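You operate a simulated robot arm through the tools that you are given. There is no shell and no other tool.

You run a simulated robot arm. Do the job below in one go: nothing can be reset, and whatever is moved stays where it is left.

JOB
Turn the black yellow-line sock on the mat lint side up and brush it clean.
Fine: yellow lint brush back in its place, the clean sock into the teal tray. Set down upright: yellow lint brush. What is to be rubbed or washed off counts as gone when no trace of it is left.

The check looks at the end state, three seconds after you hand in, the way a careful person would. Anything else that was tipped, shoved, dropped, spilled or broken makes it a failure.

ROBOT AND FRAMES
A 7-joint arm with a two-finger parallel gripper, fixed in place. Base frame: the origin is at the foot of the arm, x ahead of it, y to its left, z up. Readings come in m, degrees, newtons and seconds.
Its first joint turns from -166.0 to 166.0 degrees. Payload 4.4 kg.
Tool frame: the origin (TCP) lies between the finger pads and is the grasp point; the fingertips stand 0.023 m ahead of it; z points along the fingers, y is the line along which they close. Largest opening 0.094 m; finger width 0.038, thickness 0.01; the body of the gripper, 0.054 by 0.096 m, starts 0.039 m behind the TCP.
Orientation is told as [roll, pitch, yaw] about the base's x, y, z axes, in that order, counted from this pose: with the fingers straight down and closing along the base's y, the tool's x points along the base's -x, its y along +y and its z along -z.

CONTROLS
- The arm moves only by the tool apply_moves. Its argument "increments" is a list of rows, each a list of 3 entries, a list of its own where there are three numbers: the shift along the tool's x, y, z in units of 250 mm (1.0 is 250 mm), then the turn, a rotation vector about the tool's x, y, z in units of 45 degrees (1.0 is 45 degrees), then the gripper command, from -1 (shut) to 1 (fully open), values between in proportion. In form: [[[tx, ty, tz], [ax, ay, az], claw], ...]. A call has 1 to 20 rows; each row is the pose to reach, as a shift and turn from the pose commanded when the call began, along the tool's axes at that moment. A call with a number of a shift or a turn outside -1 to 1 is refused whole. A row lasts 0.2 s, in which the tool goes at most 0.05 m and 8.6 degrees; a call with a longer step from one row to the next is refused whole, and so is a gripper value outside its range. Where a pose cannot be reached the arm comes as near as it can. A force on the tool above 50 N (or 10 N above the force at the start of the call, whichever is more), or a blocked arm, ends the call early, and 0.2 s more pass. Each finger travels about 0.072 m/s and halts on what it meets, pressing with about 22 N; the grip force reading is that of the motor and also rises with nothing between the fingers. The clock runs only during rows and for 0.2 s after the last one: add rows that repeat a pose to give the fingers time. It gives the time, the measured TCP pose, the force on the tool (base axes), the opening and the grip force at its end, in the units of the frame above (readings bear some noise), with the torque about the TCP (base axes, N m) and any sound that the robot's microphone picked up.
- Cameras (640 x 400 px; columns grow to the right, rows downward): "scene" is fixed at [0.4086, 0.5035, 1.1597]; the picture's right is [-0.31, -0.95, 0.00], its down [-0.48, 0.16, -0.86] and it looks along [0.82, -0.26, -0.51] (base axes); focal length 254 px, centre (320, 200). "wrist" rides on the gripper at [0.086, 0.016, -0.074] in the tool frame; the picture's right is [-0.18, 0.98, 0.00], its down [-0.58, -0.11, -0.81] and it looks along [-0.79, -0.15, 0.59] (tool axes); focal length 243 px, centre (320, 200). There is no depth. A picture from a camera that has moved, and an enlarged one, comes with that camera's place and axes in the base frame and with its lens. The place of the scene camera against the robot may be out by one fixed shift of up to 0.012 m in any direction.
- camera(camera): a new picture of that camera. It takes no simulated time.
- enlarge(camera, box): a new picture of the part [left, top, right, bottom] of that camera's present view, enlarged. It takes no simulated time.
- finish_job(): hands the job in; it is judged then, once.

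Places have to be worked out from the pictures, the camera data and where the tool is seen. Open the gripper and draw the arm clear of the work before you hand the job in, unless the task says otherwise.

The tools are called after "Request:" as name(argument=value, ...) on one line, values as JSON. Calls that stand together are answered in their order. apply_moves: Moves the arm, as the interface text tells. Its arguments: {"type":"object","properties":{"increments":{"type":"array"}},"required":["increments"]} The other tools are called the same way: camera (camera) takes a picture; enlarge (camera, box) takes an enlarged picture of a part of a camera's view; finish_job () hands the job in.

At the start:

```text
t: 0.0
eef_pos: [0.8395, 0.1762, 1.0547]
ee_rot: [0.0, 0.0, 0.0]
contact_force: [0.0, 0.1, -0.8]
moment: [-0.02, 0.03, -0.02]
gripper_width: 0.094
grasp_force: 0.1
```

scene: 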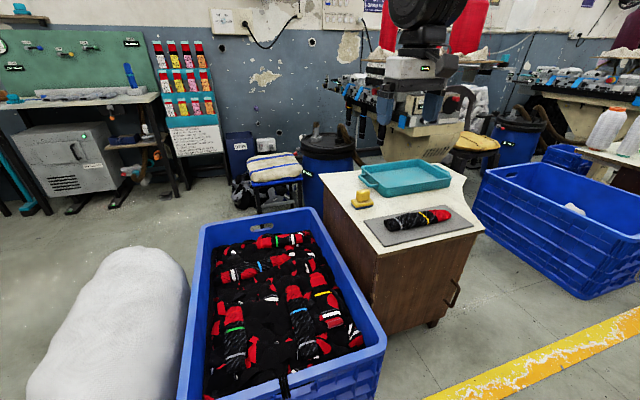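
wrist: 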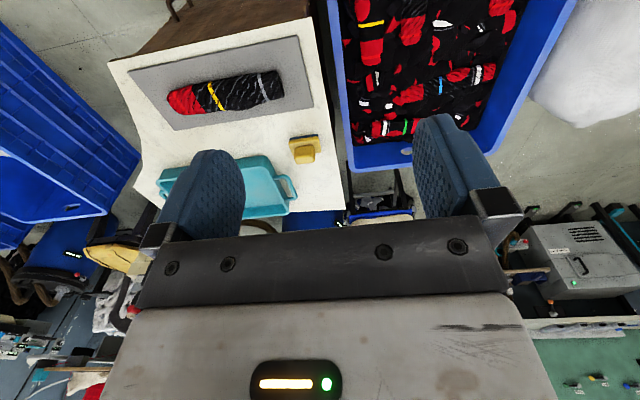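

I begin by looking closely at the work table: sock on the grey mat, yellow brush, teal tray. I take enlarged views of both cameras.

Request:
enlarge(camera="scene", box=[310, 130, 500, 260])

Request:
enlarge(camera="wrist", box=[100, 10, 360, 230])

```text
3.08 times, centred on (405, 195) of scene
camera zoom: at [0.4086, 0.5035, 1.1597], right [-0.31, -0.95, 0.0], down [-0.48, 0.16, -0.86], along [0.82, -0.26, -0.51], focal length 781 px, centre (58, 215)
```

zoom: 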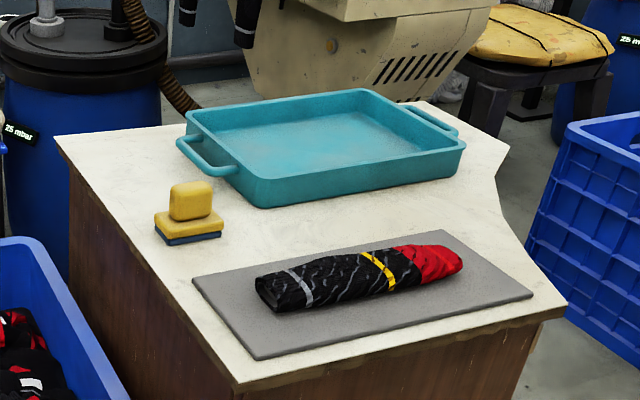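

```text
1.82 times, centred on (230, 120) of wrist
camera zoom: at [0.752, 0.1935, 1.1285], right [0.18, 0.98, 0.0], down [0.58, -0.11, 0.81], along [0.79, -0.15, -0.59], focal length 441 px, centre (484, 346)
```

zoom: 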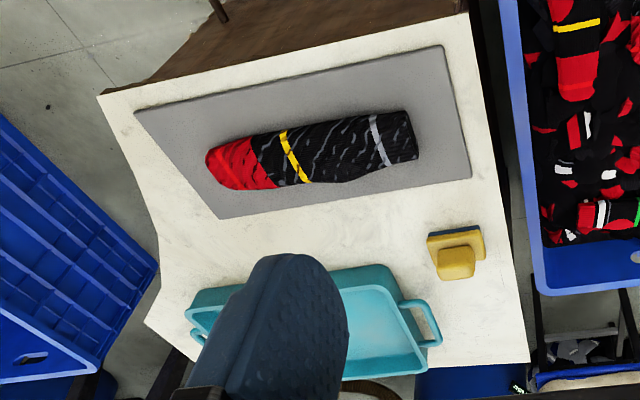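

The mat looks like it spans roughly x 0.92–1.07, y −0.235–0.12 at z≈0.63, with the brush near (1.18, 0.08). I move over the mat at a safe height for a closer look and to test reach.

Request:
apply_moves(increments=[[[-0.055, -0.103, 0.1025], [0, 0, 0], 1], [[-0.11, -0.206, 0.205], [0, 0, 0], 1], [[-0.165, -0.309, 0.3075], [0, 0, 0], 1], [[-0.22, -0.412, 0.41], [0, 0, 0], 1], [[-0.275, -0.515, 0.5125], [0, 0, 0], 1], [[-0.33, -0.618, 0.615], [0, 0, 0], 1], [[-0.385, -0.721, 0.7175], [0, 0, 0], 1], [[-0.44, -0.824, 0.82], [0, 0, 0], 1], [[-0.44, -0.824, 0.82], [0, 0, 0], 1]])

Request:
camera(camera="wrist")

Request:
camera(camera="scene")

```text
t: 2.0
eef_pos: [0.9502, -0.028, 0.8486]
ee_rot: [0.0, -0.1, 0.0]
contact_force: [0.1, 0.4, 0.8]
moment: [0.01, 0.0, 0.0]
gripper_width: 0.0938
grasp_force: 0.1
```

```text
taken
camera wrist: at [0.8633, -0.0116, 0.9223], right [0.18, 0.98, 0.0], down [0.58, -0.11, 0.81], along [0.79, -0.15, -0.59], focal length 243 px, centre (320, 200)
```

wrist: 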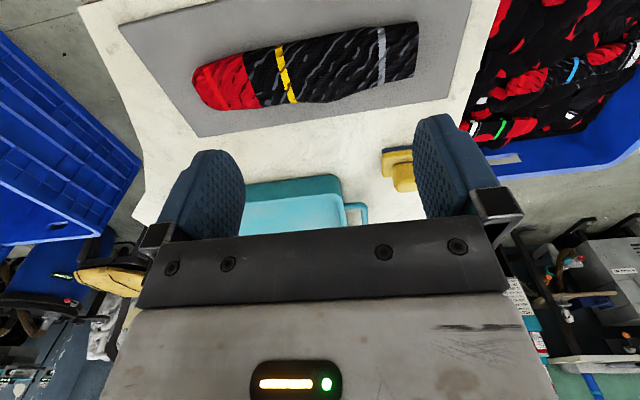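

```text
taken
```

scene: 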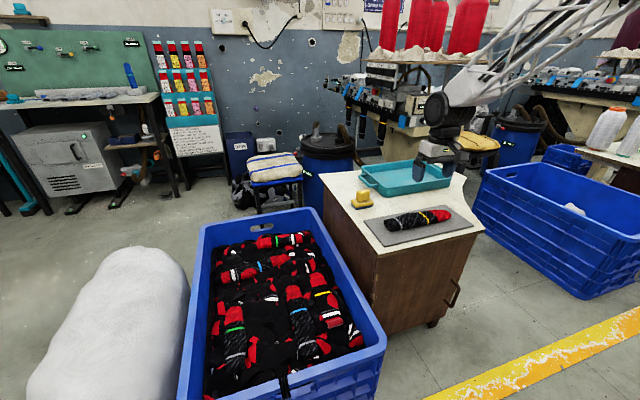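

The arm reached the pose. I zoom in on the sock and brush to see what lint looks like and which side is up.

Request:
enlarge(camera="wrist", box=[170, 0, 450, 130])

Request:
enlarge(camera="scene", box=[340, 180, 480, 260])

Request:
enlarge(camera="scene", box=[180, 210, 390, 390])

```text
2.29 times, centred on (310, 65) of wrist
camera zoom: at [0.8633, -0.0116, 0.9223], right [0.18, 0.98, 0.0], down [0.58, -0.11, 0.81], along [0.79, -0.15, -0.59], focal length 555 px, centre (343, 509)
```

zoom: 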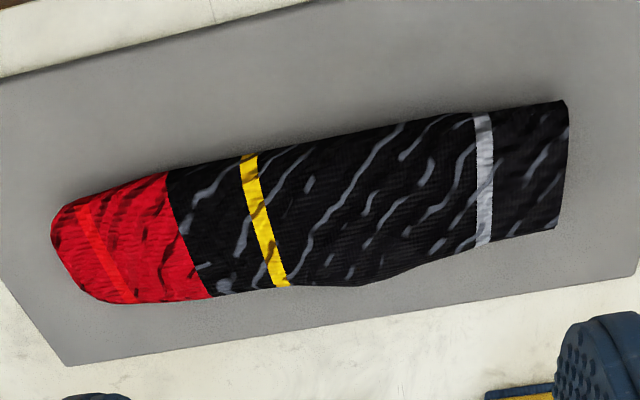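

```text
4.57 times, centred on (410, 220) of scene
camera zoom: at [0.4086, 0.5035, 1.1597], right [-0.31, -0.95, 0.0], down [-0.48, 0.16, -0.86], along [0.82, -0.26, -0.51], focal length 1161 px, centre (-91, 109)
```

zoom: 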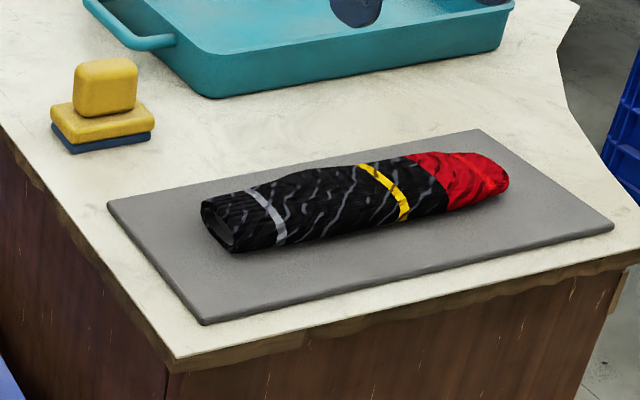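

```text
2.22 times, centred on (285, 300) of scene
camera zoom: at [0.4086, 0.5035, 1.1597], right [-0.31, -0.95, 0.0], down [-0.48, 0.16, -0.86], along [0.82, -0.26, -0.51], focal length 564 px, centre (398, -22)
```

zoom: 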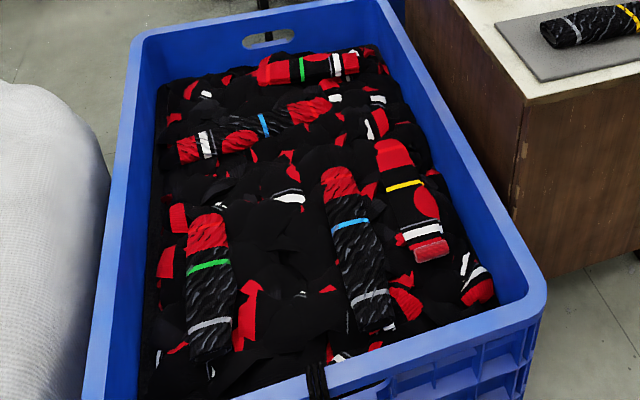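

The visible side shows only the knit pattern, so the lint is most likely underneath. I now test how far forward the arm reaches with the tool down, moving toward the brush at the same height.

Request:
apply_moves(increments=[[[-0.16, 0.08, 0], [0, 0, 0], 1], [[-0.32, 0.16, 0], [0, 0, 0], 1], [[-0.48, 0.24, 0], [0, 0, 0], 1], [[-0.64, 0.32, 0], [0, 0, 0], 1], [[-0.8, 0.4, 0], [0, 0, 0], 1], [[-0.8, 0.4, 0], [0, 0, 0], 1], [[-0.8, 0.4, 0], [0, 0, 0], 1]])

Request:
camera(camera="wrist")

Request:
camera(camera="scene")

```text
t: 3.6
eef_pos: [1.1497, 0.07, 0.8459]
ee_rot: [0.1, 0.0, -0.1]
contact_force: [-0.5, 0.5, -0.2]
moment: [-0.03, -0.01, 0.01]
gripper_width: 0.0942
grasp_force: 0.0
```

```text
taken
camera wrist: at [1.0635, 0.0878, 0.921], right [0.18, 0.98, 0.0], down [0.58, -0.11, 0.81], along [0.79, -0.15, -0.59], focal length 243 px, centre (320, 200)
```

wrist: 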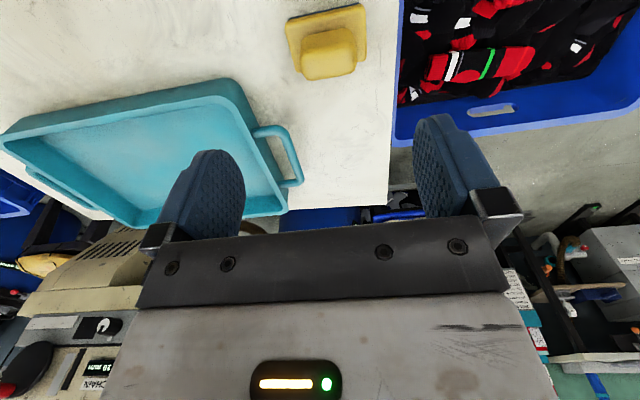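

```text
taken
```

scene: 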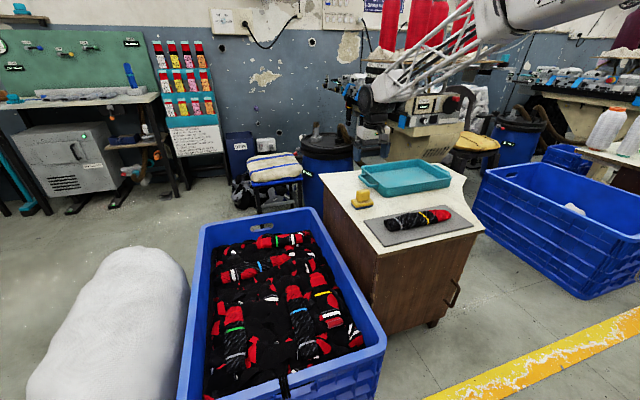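

The arm reaches x=1.15 fine at this height. I zoom in on the brush and tray from here.

Request:
enlarge(camera="wrist", box=[250, 0, 410, 100])

Request:
enlarge(camera="wrist", box=[0, 60, 320, 260])

Request:
enlarge(camera="scene", box=[320, 150, 480, 250])

```text
4.00 times, centred on (330, 50) of wrist
camera zoom: at [1.0635, 0.0878, 0.921], right [0.18, 0.98, 0.0], down [0.58, -0.11, 0.81], along [0.79, -0.15, -0.59], focal length 970 px, centre (280, 800)
```

zoom: 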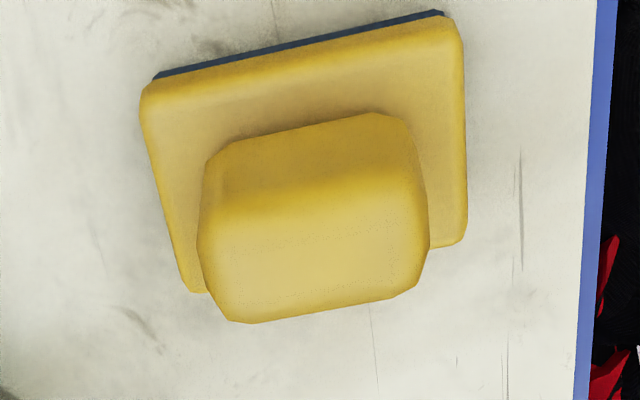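

```text
2.00 times, centred on (160, 160) of wrist
camera zoom: at [1.0635, 0.0878, 0.921], right [0.18, 0.98, 0.0], down [0.58, -0.11, 0.81], along [0.79, -0.15, -0.59], focal length 485 px, centre (640, 280)
```

zoom: 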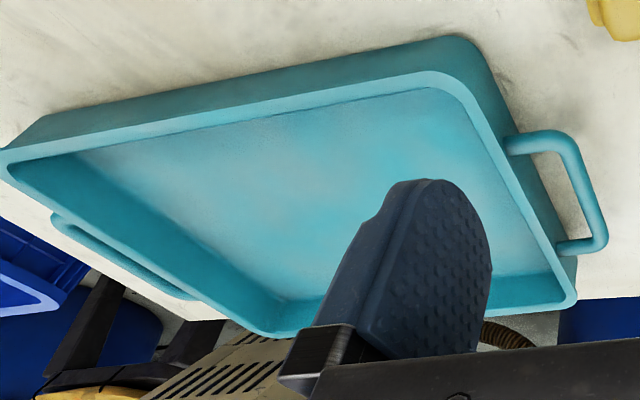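

```text
4.00 times, centred on (400, 200) of scene
camera zoom: at [0.4086, 0.5035, 1.1597], right [-0.31, -0.95, 0.0], down [-0.48, 0.16, -0.86], along [0.82, -0.26, -0.51], focal length 1016 px, centre (0, 200)
```

zoom: 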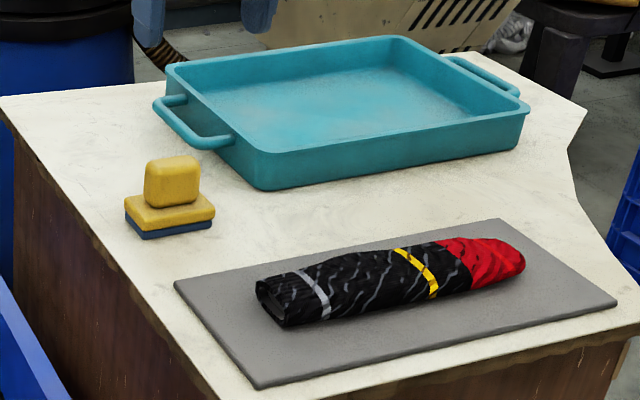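

The brush is centred at about (1.163, 0.078) with a knob roughly 0.025×0.047 m, and the tray spans x 1.19–1.41, y −0.35 to −0.035. I test whether the arm also reaches over the tray at this height.

Request:
apply_moves(increments=[[[-0.08, -0.15, 0], [0, 0, 0], 1], [[-0.16, -0.3, 0], [0, 0, 0], 1], [[-0.24, -0.45, 0], [0, 0, 0], 1], [[-0.32, -0.6, 0], [0, 0, 0], 1], [[-0.4, -0.75, 0], [0, 0, 0], 1], [[-0.48, -0.9, 0], [0, 0, 0], 1], [[-0.48, -0.9, 0], [0, 0, 0], 1], [[-0.48, -0.9, 0], [0, 0, 0], 1]])

Request:
camera(camera="wrist")

Request:
camera(camera="scene")

```text
t: 5.4
eef_pos: [1.269, -0.1557, 0.8475]
ee_rot: [-0.1, 0.0, 0.0]
contact_force: [-0.3, 0.1, 0.8]
moment: [0.01, 0.0, 0.0]
gripper_width: 0.094
grasp_force: 0.0
```

```text
taken
camera wrist: at [1.182, -0.1385, 0.9222], right [0.18, 0.98, 0.0], down [0.58, -0.11, 0.81], along [0.79, -0.15, -0.59], focal length 243 px, centre (320, 200)
```

wrist: 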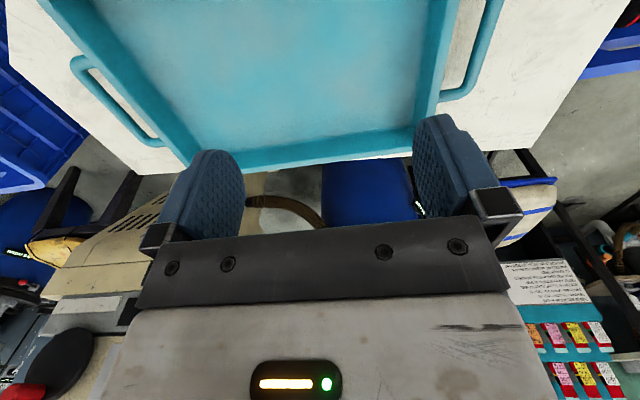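

```text
taken
```

scene: 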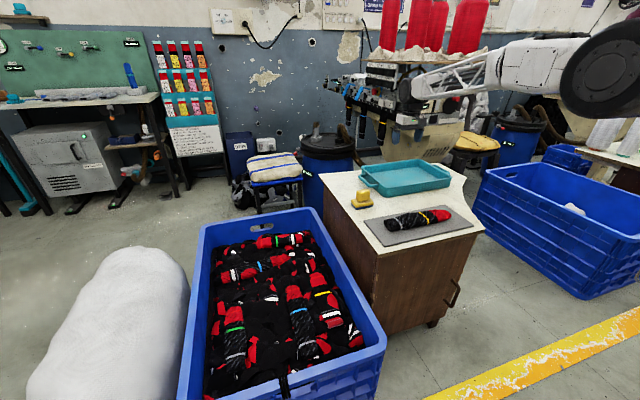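

The arm reaches over the tray too. Now I back off toward the front of the table to look at the sock from closer and lower, and zoom in on the cuff to judge its thickness.

Request:
apply_moves(increments=[[[0.19, 0.04, 0], [0, 0, 0], 1], [[0.38, 0.08, 0], [0, 0, 0], 1], [[0.57, 0.12, 0], [0, 0, 0], 1], [[0.76, 0.16, 0], [0, 0, 0], 1], [[0.95, 0.2, 0], [0, 0, 0], 1]])

Request:
apply_moves(increments=[[[0.18, 0.05, 0.0], [0, 0, 0], 1], [[0.36, 0.1, 0.0], [0, 0, 0], 1], [[0.54, 0.15, 0.0], [0, 0, 0], 1], [[0.72, 0.2, 0.0], [0, 0, 0], 1], [[0.76, 0.24, 0.0], [0, 0, 0], 1], [[0.76, 0.24, 0.0], [0, 0, 0], 1]])

Request:
camera(camera="wrist")

Request:
enlarge(camera="scene", box=[376, 200, 456, 250])

```text
t: 6.6
eef_pos: [1.029, -0.1032, 0.8498]
ee_rot: [-0.1, 0.0, 0.0]
contact_force: [0.5, 0.5, -0.1]
moment: [0.0, -0.01, -0.03]
gripper_width: 0.0941
grasp_force: 0.1
```

```text
t: 8.0
eef_pos: [0.8379, -0.0439, 0.8498]
ee_rot: [0.0, 0.0, 0.0]
contact_force: [0.6, -0.2, 1.0]
moment: [0.04, 0.02, 0.03]
gripper_width: 0.0937
grasp_force: 0.1
```

```text
taken
camera wrist: at [0.7519, -0.0275, 0.9241], right [0.18, 0.98, 0.0], down [0.58, -0.11, 0.81], along [0.79, -0.15, -0.59], focal length 243 px, centre (320, 200)
```

wrist: 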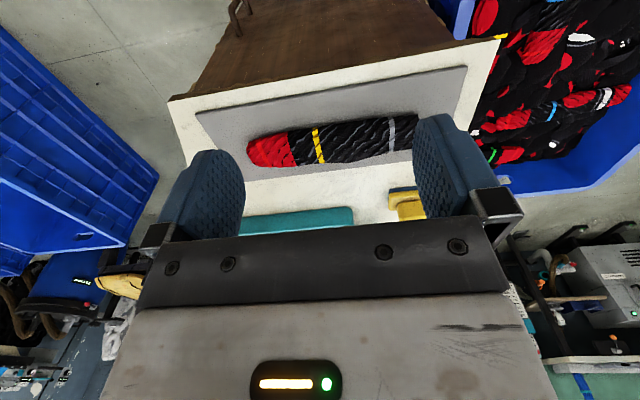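

```text
8.00 times, centred on (416, 225) of scene
camera zoom: at [0.4086, 0.5035, 1.1597], right [-0.31, -0.95, 0.0], down [-0.48, 0.16, -0.86], along [0.82, -0.26, -0.51], focal length 2031 px, centre (-448, 0)
```

zoom: 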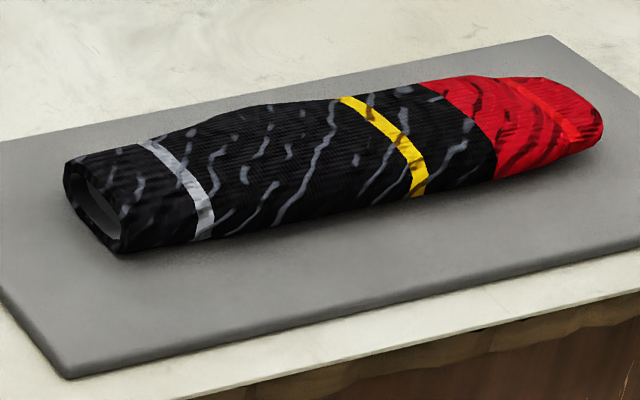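

The sock is a flattened oval about 0.243 m long, 0.07 m wide and ~0.03 m thick, lying along y. My plan is to turn it over by holding its end with the tool horizontal and rolling the wrist 180°, so first I test that orientation in free air in front of the table.

Request:
apply_moves(increments=[[[0.1, 0, 0], [0, -0.167, 0], 1], [[0.2, 0, 0], [0, -0.333, 0], 1], [[0.3, 0, 0], [0, -0.5, 0], 1], [[0.4, 0, 0], [0, -0.667, 0], 1], [[0.5, 0, 0], [0, -0.833, 0], 1], [[0.6, 0, 0], [0, -1, 0], 1], [[0.6, 0, 0], [0, -1, 0], 1]])

Request:
apply_moves(increments=[[[0, 0, 0], [0, -0.167, 0], 1], [[0, 0, 0], [0, -0.333, 0], 1], [[0, 0, 0], [0, -0.5, 0], 1], [[0, 0, 0], [0, -0.667, 0], 1], [[0, 0, 0], [0, -0.833, 0], 1], [[0, 0, 0], [0, -1, 0], 1], [[0, 0, 0], [0, -1, 0], 1]])

Request:
camera(camera="scene")

```text
t: 9.8
eef_pos: [0.655, -0.0416, 0.6899]
ee_rot: [1.3, -31.3, -0.8]
contact_force: [0.4, -0.4, 0.6]
moment: [-0.02, 0.05, 0.0]
gripper_width: 0.094
grasp_force: 0.1
stopped in row 7: the arm was blocked; the commanded pose is now the measured one
```

```text
t: 11.4
eef_pos: [0.6487, -0.0828, 0.6941]
ee_rot: [5.6, -76.0, -3.7]
contact_force: [0.4, 1.2, 0.8]
moment: [0.0, 0.03, 0.02]
gripper_width: 0.0937
grasp_force: 0.0
out of reach, approached as far as the arm can: row 1, 2, 3, 4, 5, 6, 7
```

```text
taken
```

scene: 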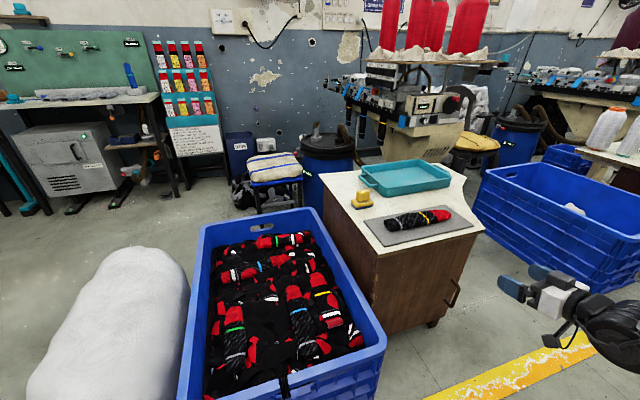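

The arm was cramped this close to its base (joint limits), ending at (0.65, −0.08, 0.69) with pitch −76°. I move forward and up a little to a roomier place still in front of the table and finish the pitch to −90°.

Request:
apply_moves(increments=[[[-0.076, 0.024, 0.105], [0, -0.06, 0], 1], [[-0.151, 0.048, 0.21], [0, -0.12, 0], 1], [[-0.227, 0.072, 0.314], [0, -0.18, 0], 1], [[-0.302, 0.096, 0.419], [0, -0.24, 0], 1], [[-0.378, 0.12, 0.524], [0, -0.31, 0], 1], [[-0.378, 0.12, 0.524], [0, -0.31, 0], 1]])

Request:
camera(camera="scene")

Request:
camera(camera="wrist")

```text
t: 12.8
eef_pos: [0.7953, -0.0991, 0.7603]
ee_rot: [-90.3, -89.3, 93.8]
contact_force: [0.9, 0.1, 0.7]
moment: [-0.02, 0.0, -0.02]
gripper_width: 0.0941
grasp_force: 0.1
out of reach, approached as far as the arm can: row 1, 2, 3, 4, 5, 6
```

```text
taken
```

scene: 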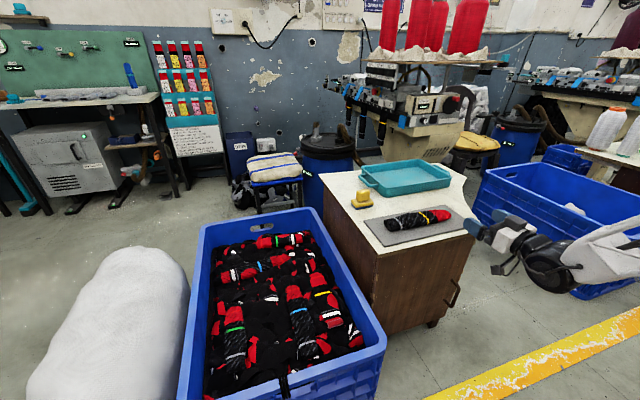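

```text
taken
camera wrist: at [0.7195, -0.0882, 0.673], right [-0.06, 0.98, 0.17], down [-0.8, -0.15, 0.58], along [0.6, -0.1, 0.79], focal length 243 px, centre (320, 200)
```

wrist: 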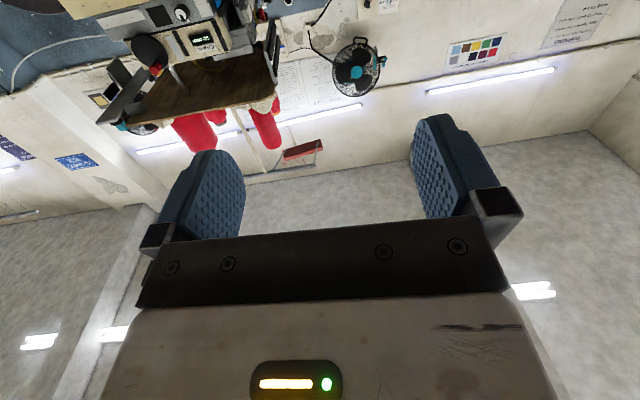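

Nearly horizontal at (0.795, −0.10, 0.76). I now test how far the wrist can roll about the tool axis, first in the positive sense.

Request:
apply_moves(increments=[[[0, 0, 0], [0, 0, 0.167], 1], [[0, 0, 0], [0, 0, 0.333], 1], [[0, 0, 0], [0, 0, 0.5], 1], [[0, 0, 0], [0, 0, 0.667], 1], [[0, 0, 0], [0, 0, 0.833], 1], [[0, 0, 0], [0, 0, 1], 1], [[0, 0, 0], [0, 0, 1], 1]])

Request:
apply_moves(increments=[[[0, 0, 0], [0, 0, 0.167], 1], [[0, 0, 0], [0, 0, 0.333], 1], [[0, 0, 0], [0, 0, 0.5], 1], [[0, 0, 0], [0, 0, 0.667], 1], [[0, 0, 0], [0, 0, 0.833], 1], [[0, 0, 0], [0, 0, 1], 1], [[0, 0, 0], [0, 0, 1], 1]])

Request:
camera(camera="scene")

Request:
camera(camera="wrist")

```text
t: 14.4
eef_pos: [0.7928, -0.1005, 0.759]
ee_rot: [89.8, -45.7, -86.5]
contact_force: [0.7, -0.3, 0.9]
moment: [0.0, -0.01, 0.0]
gripper_width: 0.094
grasp_force: 0.1
```

```text
t: 16.0
eef_pos: [0.7927, -0.101, 0.7585]
ee_rot: [90.0, -0.7, -86.6]
contact_force: [-0.2, 0.1, 0.4]
moment: [0.0, 0.0, 0.04]
gripper_width: 0.0938
grasp_force: 0.0
```

```text
taken
```

scene: 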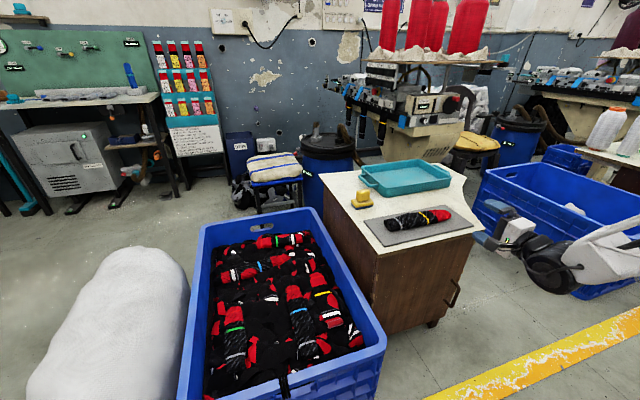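

```text
taken
camera wrist: at [0.7133, -0.018, 0.7738], right [0.01, -0.17, 0.98], down [-0.77, -0.63, -0.1], along [0.64, -0.76, -0.14], focal length 243 px, centre (320, 200)
```

wrist: 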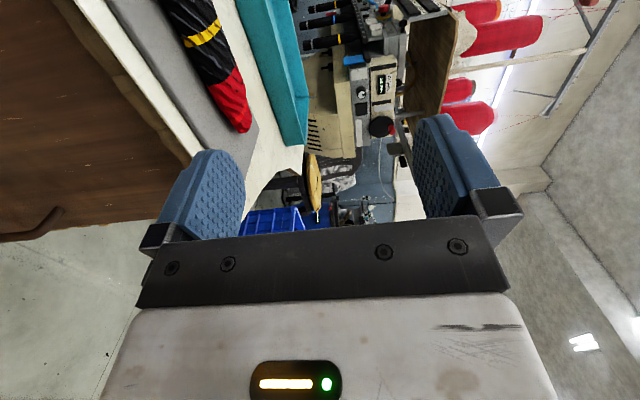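

Rolling +90° worked without trouble. I continue another 90° so the camera sits on top, which would give me a good view of the sock.

Request:
apply_moves(increments=[[[0, 0, 0], [0, 0, 0.167], 1], [[0, 0, 0], [0, 0, 0.333], 1], [[0, 0, 0], [0, 0, 0.5], 1], [[0, 0, 0], [0, 0, 0.667], 1], [[0, 0, 0], [0, 0, 0.833], 1], [[0, 0, 0], [0, 0, 1], 1], [[0, 0, 0], [0, 0, 1], 1]])

Request:
apply_moves(increments=[[[0, 0, 0], [0, 0, 0.167], 1], [[0, 0, 0], [0, 0, 0.333], 1], [[0, 0, 0], [0, 0, 0.5], 1], [[0, 0, 0], [0, 0, 0.667], 1], [[0, 0, 0], [0, 0, 0.833], 1], [[0, 0, 0], [0, 0, 1], 1], [[0, 0, 0], [0, 0, 1], 1]])

Request:
camera(camera="scene")

Request:
camera(camera="wrist")

```text
t: 17.6
eef_pos: [0.7924, -0.1013, 0.7583]
ee_rot: [89.9, 44.3, -86.6]
contact_force: [-0.3, -0.6, -1.2]
moment: [0.02, 0.04, 0.0]
gripper_width: 0.0939
grasp_force: 0.0
```

```text
t: 19.2
eef_pos: [0.7952, -0.1019, 0.7583]
ee_rot: [87.5, 89.3, -89.0]
contact_force: [-0.7, 1.0, 0.5]
moment: [0.01, 0.01, -0.01]
gripper_width: 0.0943
grasp_force: 0.0
```

```text
taken
```

scene: 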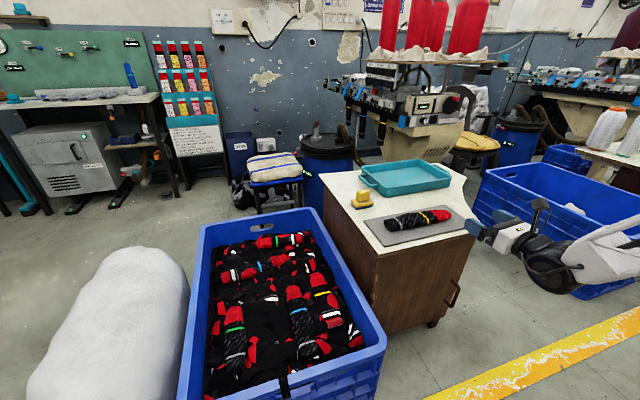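

```text
taken
camera wrist: at [0.7196, -0.1198, 0.8456], right [0.06, -0.98, -0.17], down [-0.81, 0.05, -0.58], along [0.58, 0.17, -0.79], focal length 243 px, centre (320, 200)
```

wrist: 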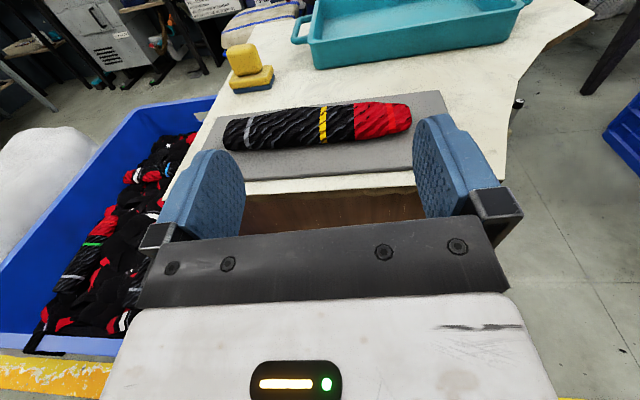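

Both roll ends (camera down and camera up) are reachable with the tool horizontal here, so the end-grip roll flip is feasible. Next I bring the tool back to pointing down above the mat and turn it so the fingers close along x, across the sock's width.

Request:
apply_moves(increments=[[[0.04, -0.027, 0.067], [0, -0.167, 0], 1], [[0.08, -0.053, 0.133], [0, -0.333, 0], 1], [[0.12, -0.08, 0.2], [0, -0.5, 0], 1], [[0.16, -0.107, 0.267], [0, -0.667, 0], 1], [[0.2, -0.133, 0.333], [0, -0.833, 0], 1], [[0.24, -0.16, 0.4], [0, -1, 0], 1], [[0.24, -0.16, 0.4], [0, -1, 0], 1]])

Request:
apply_moves(increments=[[[0, 0, 0], [0, -0.167, 0], 1], [[0, 0, 0], [0, -0.333, 0], 1], [[0, 0, 0], [0, -0.5, 0], 1], [[0, 0, 0], [0, -0.667, 0], 1], [[0, 0, 0], [0, -0.833, 0], 1], [[0, 0, 0], [0, -1, 0], 1], [[0, 0, 0], [0, -1, 0], 1]])

```text
t: 20.8
eef_pos: [0.8921, -0.052, 0.8179]
ee_rot: [1.0, 44.9, -175.7]
contact_force: [1.0, -0.2, -0.1]
moment: [0.0, 0.0, -0.04]
gripper_width: 0.0941
grasp_force: 0.1
```

```text
t: 22.4
eef_pos: [0.8974, -0.0566, 0.8239]
ee_rot: [0.4, 2.4, -176.2]
contact_force: [0.6, -0.2, 0.7]
moment: [0.02, 0.03, -0.03]
gripper_width: 0.0938
grasp_force: 0.1
out of reach, approached as far as the arm can: row 2, 3, 6, 7
```

Tool is vertical at yaw ≈ −176°. I turn it about its own axis toward yaw 90° and move a little forward.

Request:
apply_moves(increments=[[[0.03, 0, 0], [0, 0, 0.167], 1], [[0.06, 0, 0], [0, 0, 0.333], 1], [[0.09, 0, 0], [0, 0, 0.5], 1], [[0.12, 0, 0], [0, 0, 0.667], 1], [[0.15, 0, 0], [0, 0, 0.833], 1], [[0.18, 0, 0], [0, 0, 1], 1], [[0.18, 0, 0], [0, 0, 1], 1]])

Request:
apply_moves(increments=[[[0, 0, 0], [0, 0, 0.167], 1], [[0, 0, 0], [0, 0, 0.333], 1], [[0, 0, 0], [0, 0, 0.5], 1], [[0, 0, 0], [0, 0, 0.667], 1], [[0, 0, 0], [0, 0, 0.833], 1], [[0, 0, 0], [0, 0, 1], 1], [[0, 0, 0], [0, 0, 1], 1]])

Request:
camera(camera="wrist")

```text
t: 24.0
eef_pos: [0.8945, -0.0655, 0.817]
ee_rot: [-0.8, 1.0, -178.0]
contact_force: [0.3, -0.8, -0.9]
moment: [-0.02, -0.01, 0.02]
gripper_width: 0.0939
grasp_force: 0.1
out of reach, approached as far as the arm can: row 1, 2, 3, 4, 5, 6, 7
```

```text
t: 25.6
eef_pos: [0.8933, -0.0671, 0.8176]
ee_rot: [-0.8, 1.0, -178.0]
contact_force: [0.6, -0.4, 0.4]
moment: [0.0, 0.0, -0.01]
gripper_width: 0.0939
grasp_force: 0.0
out of reach, approached as far as the arm can: row 1, 2, 3, 4, 5, 6, 7
```

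```text
taken
camera wrist: at [0.9787, -0.079, 0.8935], right [-0.15, -0.99, -0.02], down [-0.6, 0.08, 0.8], along [-0.79, 0.13, -0.6], focal length 243 px, centre (320, 200)
```

wrist: 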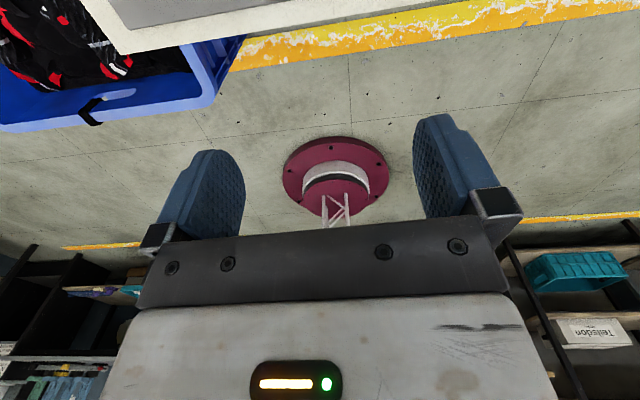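

The last joint is at its limit in that direction, so I rotate the other way toward yaw −90° (fingers still closing along x).

Request:
apply_moves(increments=[[[0, 0, 0], [0, 0, -0.163], 1], [[0, 0, 0], [0, 0, -0.326], 1], [[0, 0, 0], [0, 0, -0.489], 1], [[0, 0, 0], [0, 0, -0.652], 1], [[0, 0, 0], [0, 0, -0.815], 1], [[0, 0, 0], [0, 0, -0.978], 1], [[0, 0, 0], [0, 0, -0.978], 1]])

Request:
apply_moves(increments=[[[0, 0, 0], [0, 0, -0.163], 1], [[0, 0, 0], [0, 0, -0.326], 1], [[0, 0, 0], [0, 0, -0.489], 1], [[0, 0, 0], [0, 0, -0.652], 1], [[0, 0, 0], [0, 0, -0.815], 1], [[0, 0, 0], [0, 0, -0.978], 1], [[0, 0, 0], [0, 0, -0.978], 1]])

Request:
camera(camera="wrist")

```text
t: 27.2
eef_pos: [0.892, -0.0627, 0.8168]
ee_rot: [0.2, 1.2, -133.9]
contact_force: [0.5, 0.2, 0.4]
moment: [0.05, 0.06, -0.01]
gripper_width: 0.094
grasp_force: 0.1
```

```text
t: 28.8
eef_pos: [0.8913, -0.0623, 0.8178]
ee_rot: [1.0, 0.9, -89.9]
contact_force: [0.0, -0.7, 0.7]
moment: [0.01, 0.01, 0.01]
gripper_width: 0.0939
grasp_force: 0.1
```

```text
taken
camera wrist: at [0.9055, 0.0237, 0.8938], right [0.98, -0.18, 0.01], down [-0.12, -0.59, 0.8], along [-0.14, -0.78, -0.6], focal length 243 px, centre (320, 200)
```

wrist: 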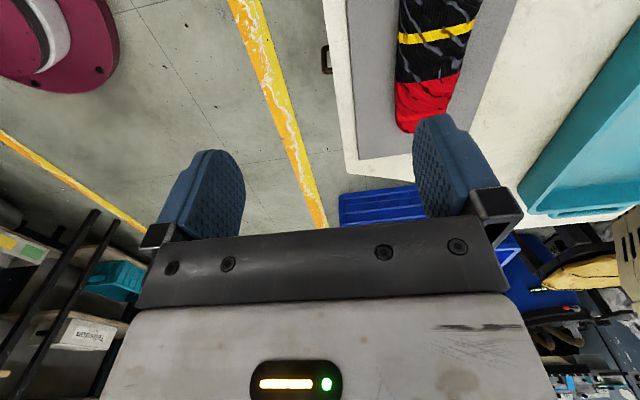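

Yaw is now −90°. I move over the mat near the cuff end to see the sock clearly from this side, correcting the small tilt.

Request:
apply_moves(increments=[[[0.092, 0.1, 0.038], [0.006, -0.005, 0], 1], [[0.184, 0.2, 0.076], [0.011, -0.01, 0], 1], [[0.276, 0.3, 0.114], [0.017, -0.015, 0], 1], [[0.368, 0.403, 0.152], [0.022, -0.02, 0], 1], [[0.368, 0.403, 0.152], [0.022, -0.02, 0], 1]])

Request:
camera(camera="wrist")

```text
t: 30.0
eef_pos: [0.994, 0.0302, 0.7842]
ee_rot: [0.0, -0.1, -90.0]
contact_force: [-0.7, -0.8, -0.3]
moment: [0.04, 0.01, 0.01]
gripper_width: 0.0941
grasp_force: 0.2
```

```text
taken
camera wrist: at [1.0101, 0.1184, 0.8571], right [0.98, -0.18, 0.0], down [-0.11, -0.58, 0.81], along [-0.15, -0.79, -0.59], focal length 243 px, centre (320, 200)
```

wrist: 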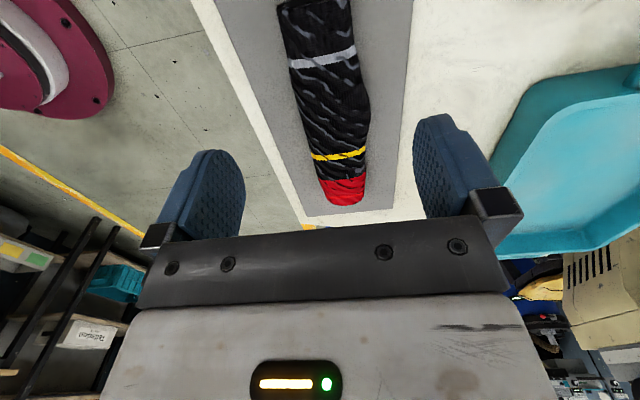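

The sock spans x≈0.963–1.031 near its middle, centre about (0.997, −0.055). I position directly above its middle at z 0.70 with open fingers on either side.

Request:
apply_moves(increments=[[[-0.11, 0.003, 0.05], [0, 0, 0], 1], [[-0.22, 0.006, 0.15], [0, 0, 0], 1], [[-0.32, 0.01, 0.25], [0, 0, 0], 1], [[-0.32, 0.01, 0.336], [0, 0, 0], 1], [[-0.32, 0.01, 0.336], [0, 0, 0], 1]])

Request:
camera(camera="wrist")

Request:
enlarge(camera="scene", box=[360, 150, 520, 250])

```text
t: 31.2
eef_pos: [0.9969, -0.0502, 0.7017]
ee_rot: [0.0, -0.1, -90.0]
contact_force: [-1.0, 0.5, 0.4]
moment: [0.0, 0.0, 0.02]
gripper_width: 0.094
grasp_force: 0.0
```

```text
taken
camera wrist: at [1.012, 0.0362, 0.775], right [0.98, -0.18, 0.0], down [-0.11, -0.58, 0.81], along [-0.15, -0.79, -0.59], focal length 243 px, centre (320, 200)
```

wrist: 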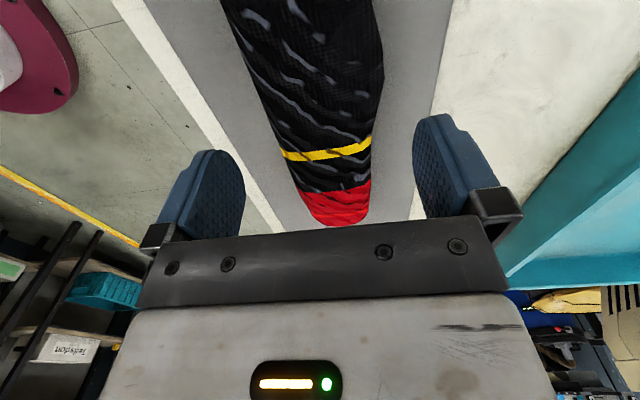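

```text
4.00 times, centred on (440, 200) of scene
camera zoom: at [0.4086, 0.5035, 1.1597], right [-0.31, -0.95, 0.0], down [-0.48, 0.16, -0.86], along [0.82, -0.26, -0.51], focal length 1016 px, centre (-160, 200)
```

zoom: 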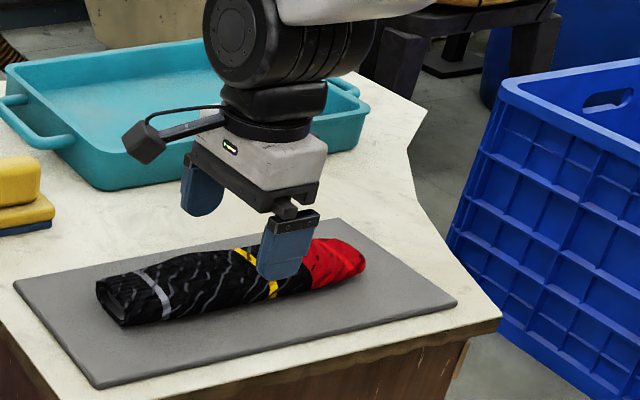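

The fingers straddle the sock evenly near its middle. I lower in small steps, watching the force for contact with the mat.

Request:
apply_moves(increments=[[[0, 0, 0.06], [0, 0, 0], 1], [[0, 0, 0.12], [0, 0, 0], 1], [[0, 0, 0.14], [0, 0, 0], 1], [[0, 0, 0.16], [0, 0, 0], 1], [[0, 0, 0.16], [0, 0, 0], 1]])

Request:
enlarge(camera="scene", box=[376, 180, 456, 230])

```text
t: 32.4
eef_pos: [0.9948, -0.0494, 0.6587]
ee_rot: [-0.1, -0.1, -90.0]
contact_force: [-0.3, 0.5, -0.3]
moment: [-0.02, 0.01, 0.0]
gripper_width: 0.0941
grasp_force: 0.0
```

```text
8.00 times, centred on (416, 205) of scene
camera zoom: at [0.4086, 0.5035, 1.1597], right [-0.31, -0.95, 0.0], down [-0.48, 0.16, -0.86], along [0.82, -0.26, -0.51], focal length 2031 px, centre (-448, 160)
```

zoom: 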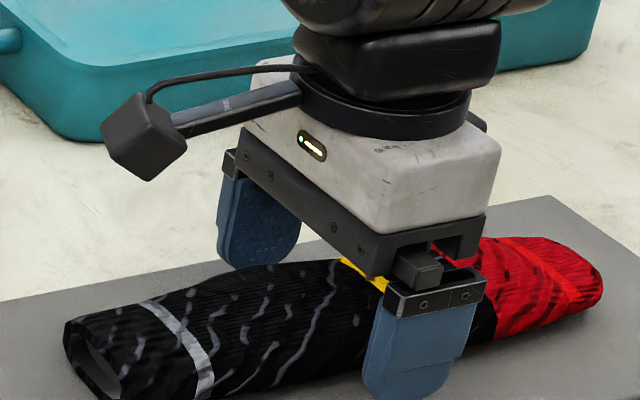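

No contact yet with the tips at about z 0.636. I continue down in 2 mm steps.

Request:
apply_moves(increments=[[[0, 0, 0.008], [0, 0, 0], 1], [[0, 0, 0.016], [0, 0, 0], 1], [[0, 0, 0.016], [0, 0, 0], 1]])

Request:
enlarge(camera="scene", box=[386, 190, 446, 240])

```text
t: 33.2
eef_pos: [0.9949, -0.051, 0.6554]
ee_rot: [0.1, -0.1, -90.1]
contact_force: [0.2, -0.8, 0.2]
moment: [0.0, 0.04, -0.01]
gripper_width: 0.0939
grasp_force: 0.1
```

```text
8.00 times, centred on (416, 215) of scene
camera zoom: at [0.4086, 0.5035, 1.1597], right [-0.31, -0.95, 0.0], down [-0.48, 0.16, -0.86], along [0.82, -0.26, -0.51], focal length 2031 px, centre (-448, 80)
```

zoom: 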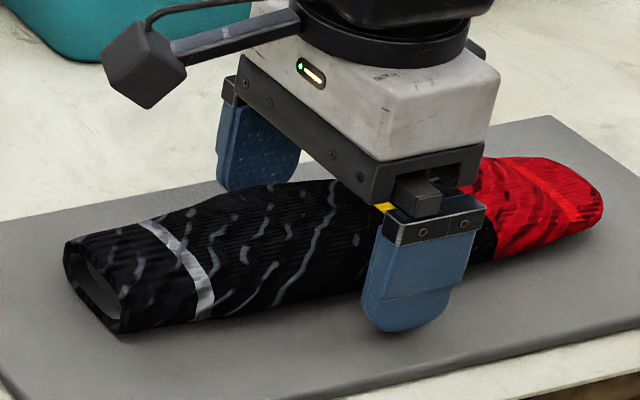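

Still free. Two more 2 mm steps to find the mat height.

Request:
apply_moves(increments=[[[0, 0, 0.008], [0, 0, 0], 1], [[0, 0, 0.012], [0, 0, 0], 1], [[0, 0, 0.012], [0, 0, 0], 1]])

```text
t: 34.0
eef_pos: [0.9938, -0.0505, 0.6525]
ee_rot: [-0.1, -0.1, -90.0]
contact_force: [-1.0, 0.6, -0.2]
moment: [0.01, -0.01, 0.01]
gripper_width: 0.0941
grasp_force: 0.1
```

Tips at about 0.6295 and still no contact; deep enough. I close the gripper on the sock.

Request:
apply_moves(increments=[[[0, 0, 0], [0, 0, 0], 0.3], [[0, 0, 0], [0, 0, 0], 0], [[0, 0, 0], [0, 0, 0], -1], [[0, 0, 0], [0, 0, 0], -1], [[0, 0, 0], [0, 0, 0], -1], [[0, 0, 0], [0, 0, 0], -1]])

Request:
enlarge(camera="scene", box=[376, 190, 456, 240])

```text
t: 35.4
eef_pos: [0.9945, -0.051, 0.6532]
ee_rot: [0.0, 0.0, -90.0]
contact_force: [0.1, -0.6, 0.8]
moment: [0.0, 0.01, -0.02]
gripper_width: 0.0532
grasp_force: 21.6
```

```text
8.00 times, centred on (416, 215) of scene
camera zoom: at [0.4086, 0.5035, 1.1597], right [-0.31, -0.95, 0.0], down [-0.48, 0.16, -0.86], along [0.82, -0.26, -0.51], focal length 2031 px, centre (-448, 80)
```

zoom: 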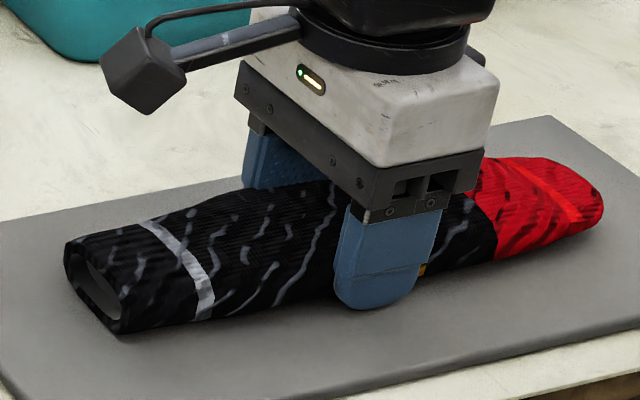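

Gripped at 0.053 m with 21.6 N. I lift the sock straight up.

Request:
apply_moves(increments=[[[0, 0, -0.06], [0, 0, 0], -1], [[0, 0, -0.14], [0, 0, 0], -1], [[0, 0, -0.24], [0, 0, 0], -1], [[0, 0, -0.34], [0, 0, 0], -1], [[0, 0, -0.44], [0, 0, 0], -1], [[0, 0, -0.44], [0, 0, 0], -1]])

Request:
camera(camera="wrist")

Request:
enlarge(camera="scene", box=[360, 140, 520, 240])

```text
t: 36.8
eef_pos: [0.9943, -0.0507, 0.7633]
ee_rot: [0.0, -0.1, -90.0]
contact_force: [0.1, 0.2, 0.6]
moment: [0.02, 0.0, 0.0]
gripper_width: 0.0533
grasp_force: 22.0
```

```text
taken
camera wrist: at [1.0107, 0.0363, 0.8369], right [0.98, -0.18, 0.0], down [-0.11, -0.58, 0.81], along [-0.15, -0.79, -0.59], focal length 243 px, centre (320, 200)
```

wrist: 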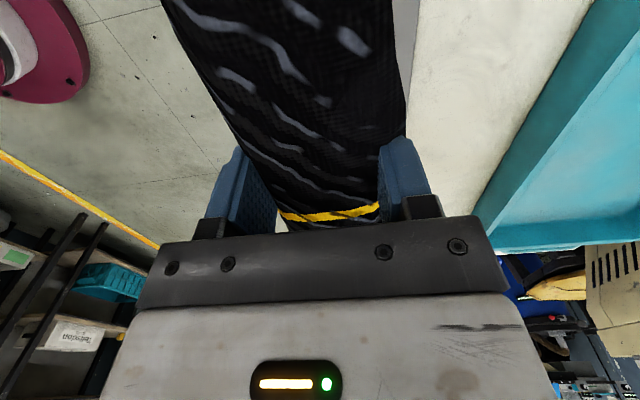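

```text
4.00 times, centred on (440, 190) of scene
camera zoom: at [0.4086, 0.5035, 1.1597], right [-0.31, -0.95, 0.0], down [-0.48, 0.16, -0.86], along [0.82, -0.26, -0.51], focal length 1016 px, centre (-160, 240)
```

zoom: 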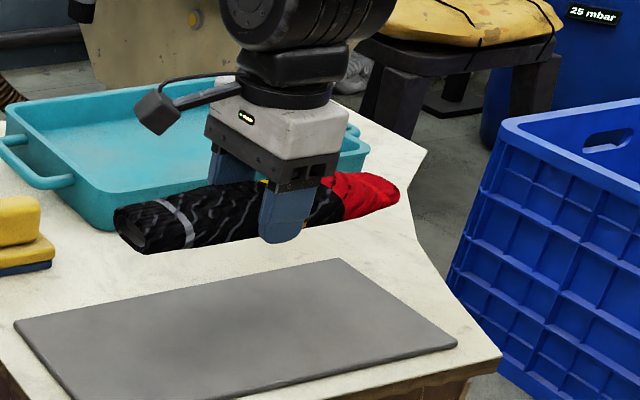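

The sock is held level and rigid. I rotate it by +90° about the vertical so the cuff will point toward the robot (−x), also shifting to y ≈ −0.10 where the horizontal tool pose is comfortable.

Request:
apply_moves(increments=[[[-0.033, 0, 0], [0, 0, -0.167], -1], [[-0.067, 0, 0], [0, 0, -0.333], -1], [[-0.1, 0, 0], [0, 0, -0.5], -1], [[-0.133, 0, 0], [0, 0, -0.667], -1], [[-0.167, 0, 0], [0, 0, -0.833], -1], [[-0.2, 0, 0], [0, 0, -1], -1], [[-0.2, 0, 0], [0, 0, -1], -1]])

Request:
apply_moves(increments=[[[0, 0, 0], [0, 0, -0.167], -1], [[0, 0, 0], [0, 0, -0.333], -1], [[0, 0, 0], [0, 0, -0.5], -1], [[0, 0, 0], [0, 0, -0.667], -1], [[0, 0, 0], [0, 0, -0.833], -1], [[0, 0, 0], [0, 0, -1], -1], [[0, 0, 0], [0, 0, -1], -1]])

Request:
camera(camera="wrist")

Request:
enlarge(camera="scene", box=[360, 140, 520, 240])

```text
t: 38.4
eef_pos: [0.9972, -0.0995, 0.762]
ee_rot: [0.0, -0.1, -45.0]
contact_force: [-0.9, 0.5, -0.8]
moment: [-0.03, -0.04, 0.01]
gripper_width: 0.0532
grasp_force: 22.0
```

```text
t: 40.0
eef_pos: [0.9959, -0.0998, 0.7633]
ee_rot: [-0.2, 0.0, 0.2]
contact_force: [0.0, -1.0, -0.3]
moment: [-0.05, 0.03, -0.03]
gripper_width: 0.0535
grasp_force: 22.1
```

```text
taken
camera wrist: at [0.9087, -0.0827, 0.8368], right [0.18, 0.98, 0.0], down [0.58, -0.11, 0.81], along [0.79, -0.15, -0.59], focal length 243 px, centre (320, 200)
```

wrist: 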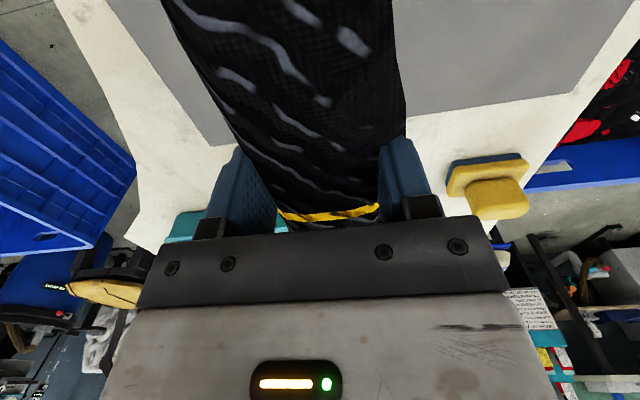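

```text
4.00 times, centred on (440, 190) of scene
camera zoom: at [0.4086, 0.5035, 1.1597], right [-0.31, -0.95, 0.0], down [-0.48, 0.16, -0.86], along [0.82, -0.26, -0.51], focal length 1016 px, centre (-160, 240)
```

zoom: 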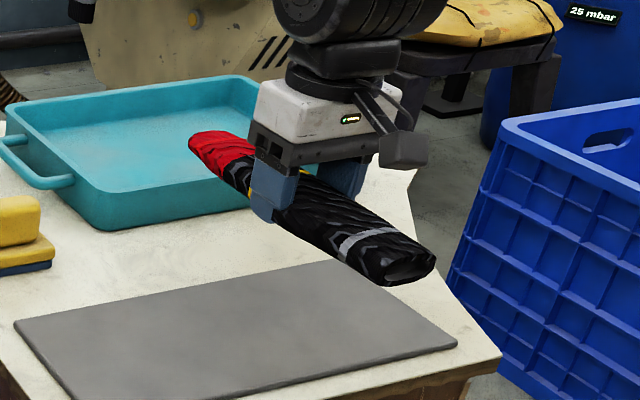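

The sock is now along x with the cuff toward the robot. I lower it onto the mat with the cuff overhanging the front edge slightly.

Request:
apply_moves(increments=[[[0.048, 0, 0.1], [0, 0, 0], -1], [[0.096, 0, 0.2], [0, 0, 0], -1], [[0.096, 0, 0.3], [0, 0, 0], -1], [[0.096, 0, 0.37], [0, 0, 0], -1], [[0.096, 0, 0.4], [0, 0, 0], -1], [[0.096, 0, 0.42], [0, 0, 0], -1], [[0.096, 0, 0.43], [0, 0, 0], -1], [[0.096, 0, 0.43], [0, 0, 0], -1]])

Request:
enlarge(camera="scene", box=[376, 180, 496, 255])

```text
t: 41.8
eef_pos: [0.9714, -0.0999, 0.6561]
ee_rot: [0.0, 0.0, 0.0]
contact_force: [-0.5, -0.3, 0.2]
moment: [0.01, -0.01, -0.02]
gripper_width: 0.0534
grasp_force: 21.8
```

```text
5.33 times, centred on (436, 218) of scene
camera zoom: at [0.4086, 0.5035, 1.1597], right [-0.31, -0.95, 0.0], down [-0.48, 0.16, -0.86], along [0.82, -0.26, -0.51], focal length 1354 px, centre (-299, 107)
```

zoom: 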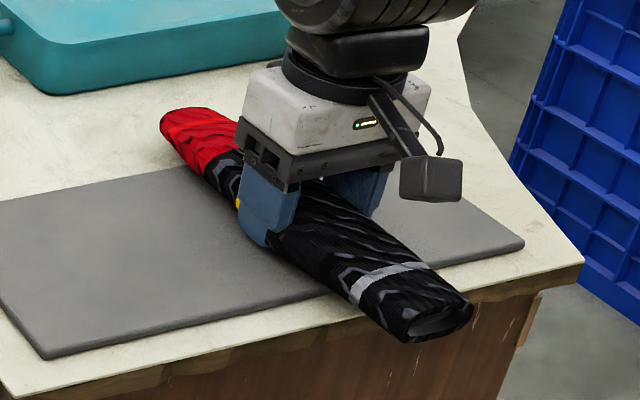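

It sits just above the mat with a good overhang. I lower the last 3 mm and open the fingers.

Request:
apply_moves(increments=[[[0, 0, 0.008], [0, 0, 0], -1], [[0, 0, 0.014], [0, 0, 0], -1], [[0, 0, 0.014], [0, 0, 0], -1]])

Request:
apply_moves(increments=[[[0, 0, 0], [0, 0, 0], 0.4], [[0, 0, 0], [0, 0, 0], 0.7], [[0, 0, 0], [0, 0, 0], 0.9], [[0, 0, 0], [0, 0, 0], 1], [[0, 0, 0], [0, 0, 0], 1]])

Request:
enlarge(camera="scene", box=[376, 180, 496, 255])

```text
t: 42.6
eef_pos: [0.9727, -0.1008, 0.6525]
ee_rot: [-0.1, -0.1, 0.0]
contact_force: [-3.0, 2.9, 13.2]
moment: [0.18, -0.06, 0.1]
gripper_width: 0.0533
grasp_force: 22.2
```

```text
t: 43.8
eef_pos: [0.9713, -0.1003, 0.6517]
ee_rot: [-0.1, 0.0, 0.0]
contact_force: [-0.4, -1.0, 2.9]
moment: [0.1, -0.05, -0.04]
gripper_width: 0.0929
grasp_force: 0.0
```

```text
5.33 times, centred on (436, 218) of scene
camera zoom: at [0.4086, 0.5035, 1.1597], right [-0.31, -0.95, 0.0], down [-0.48, 0.16, -0.86], along [0.82, -0.26, -0.51], focal length 1354 px, centre (-299, 107)
```

zoom: 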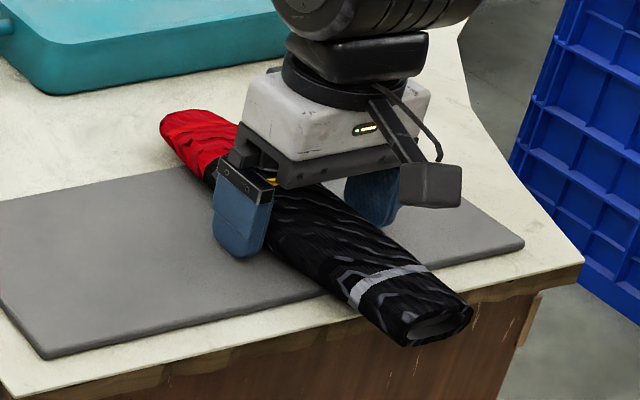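

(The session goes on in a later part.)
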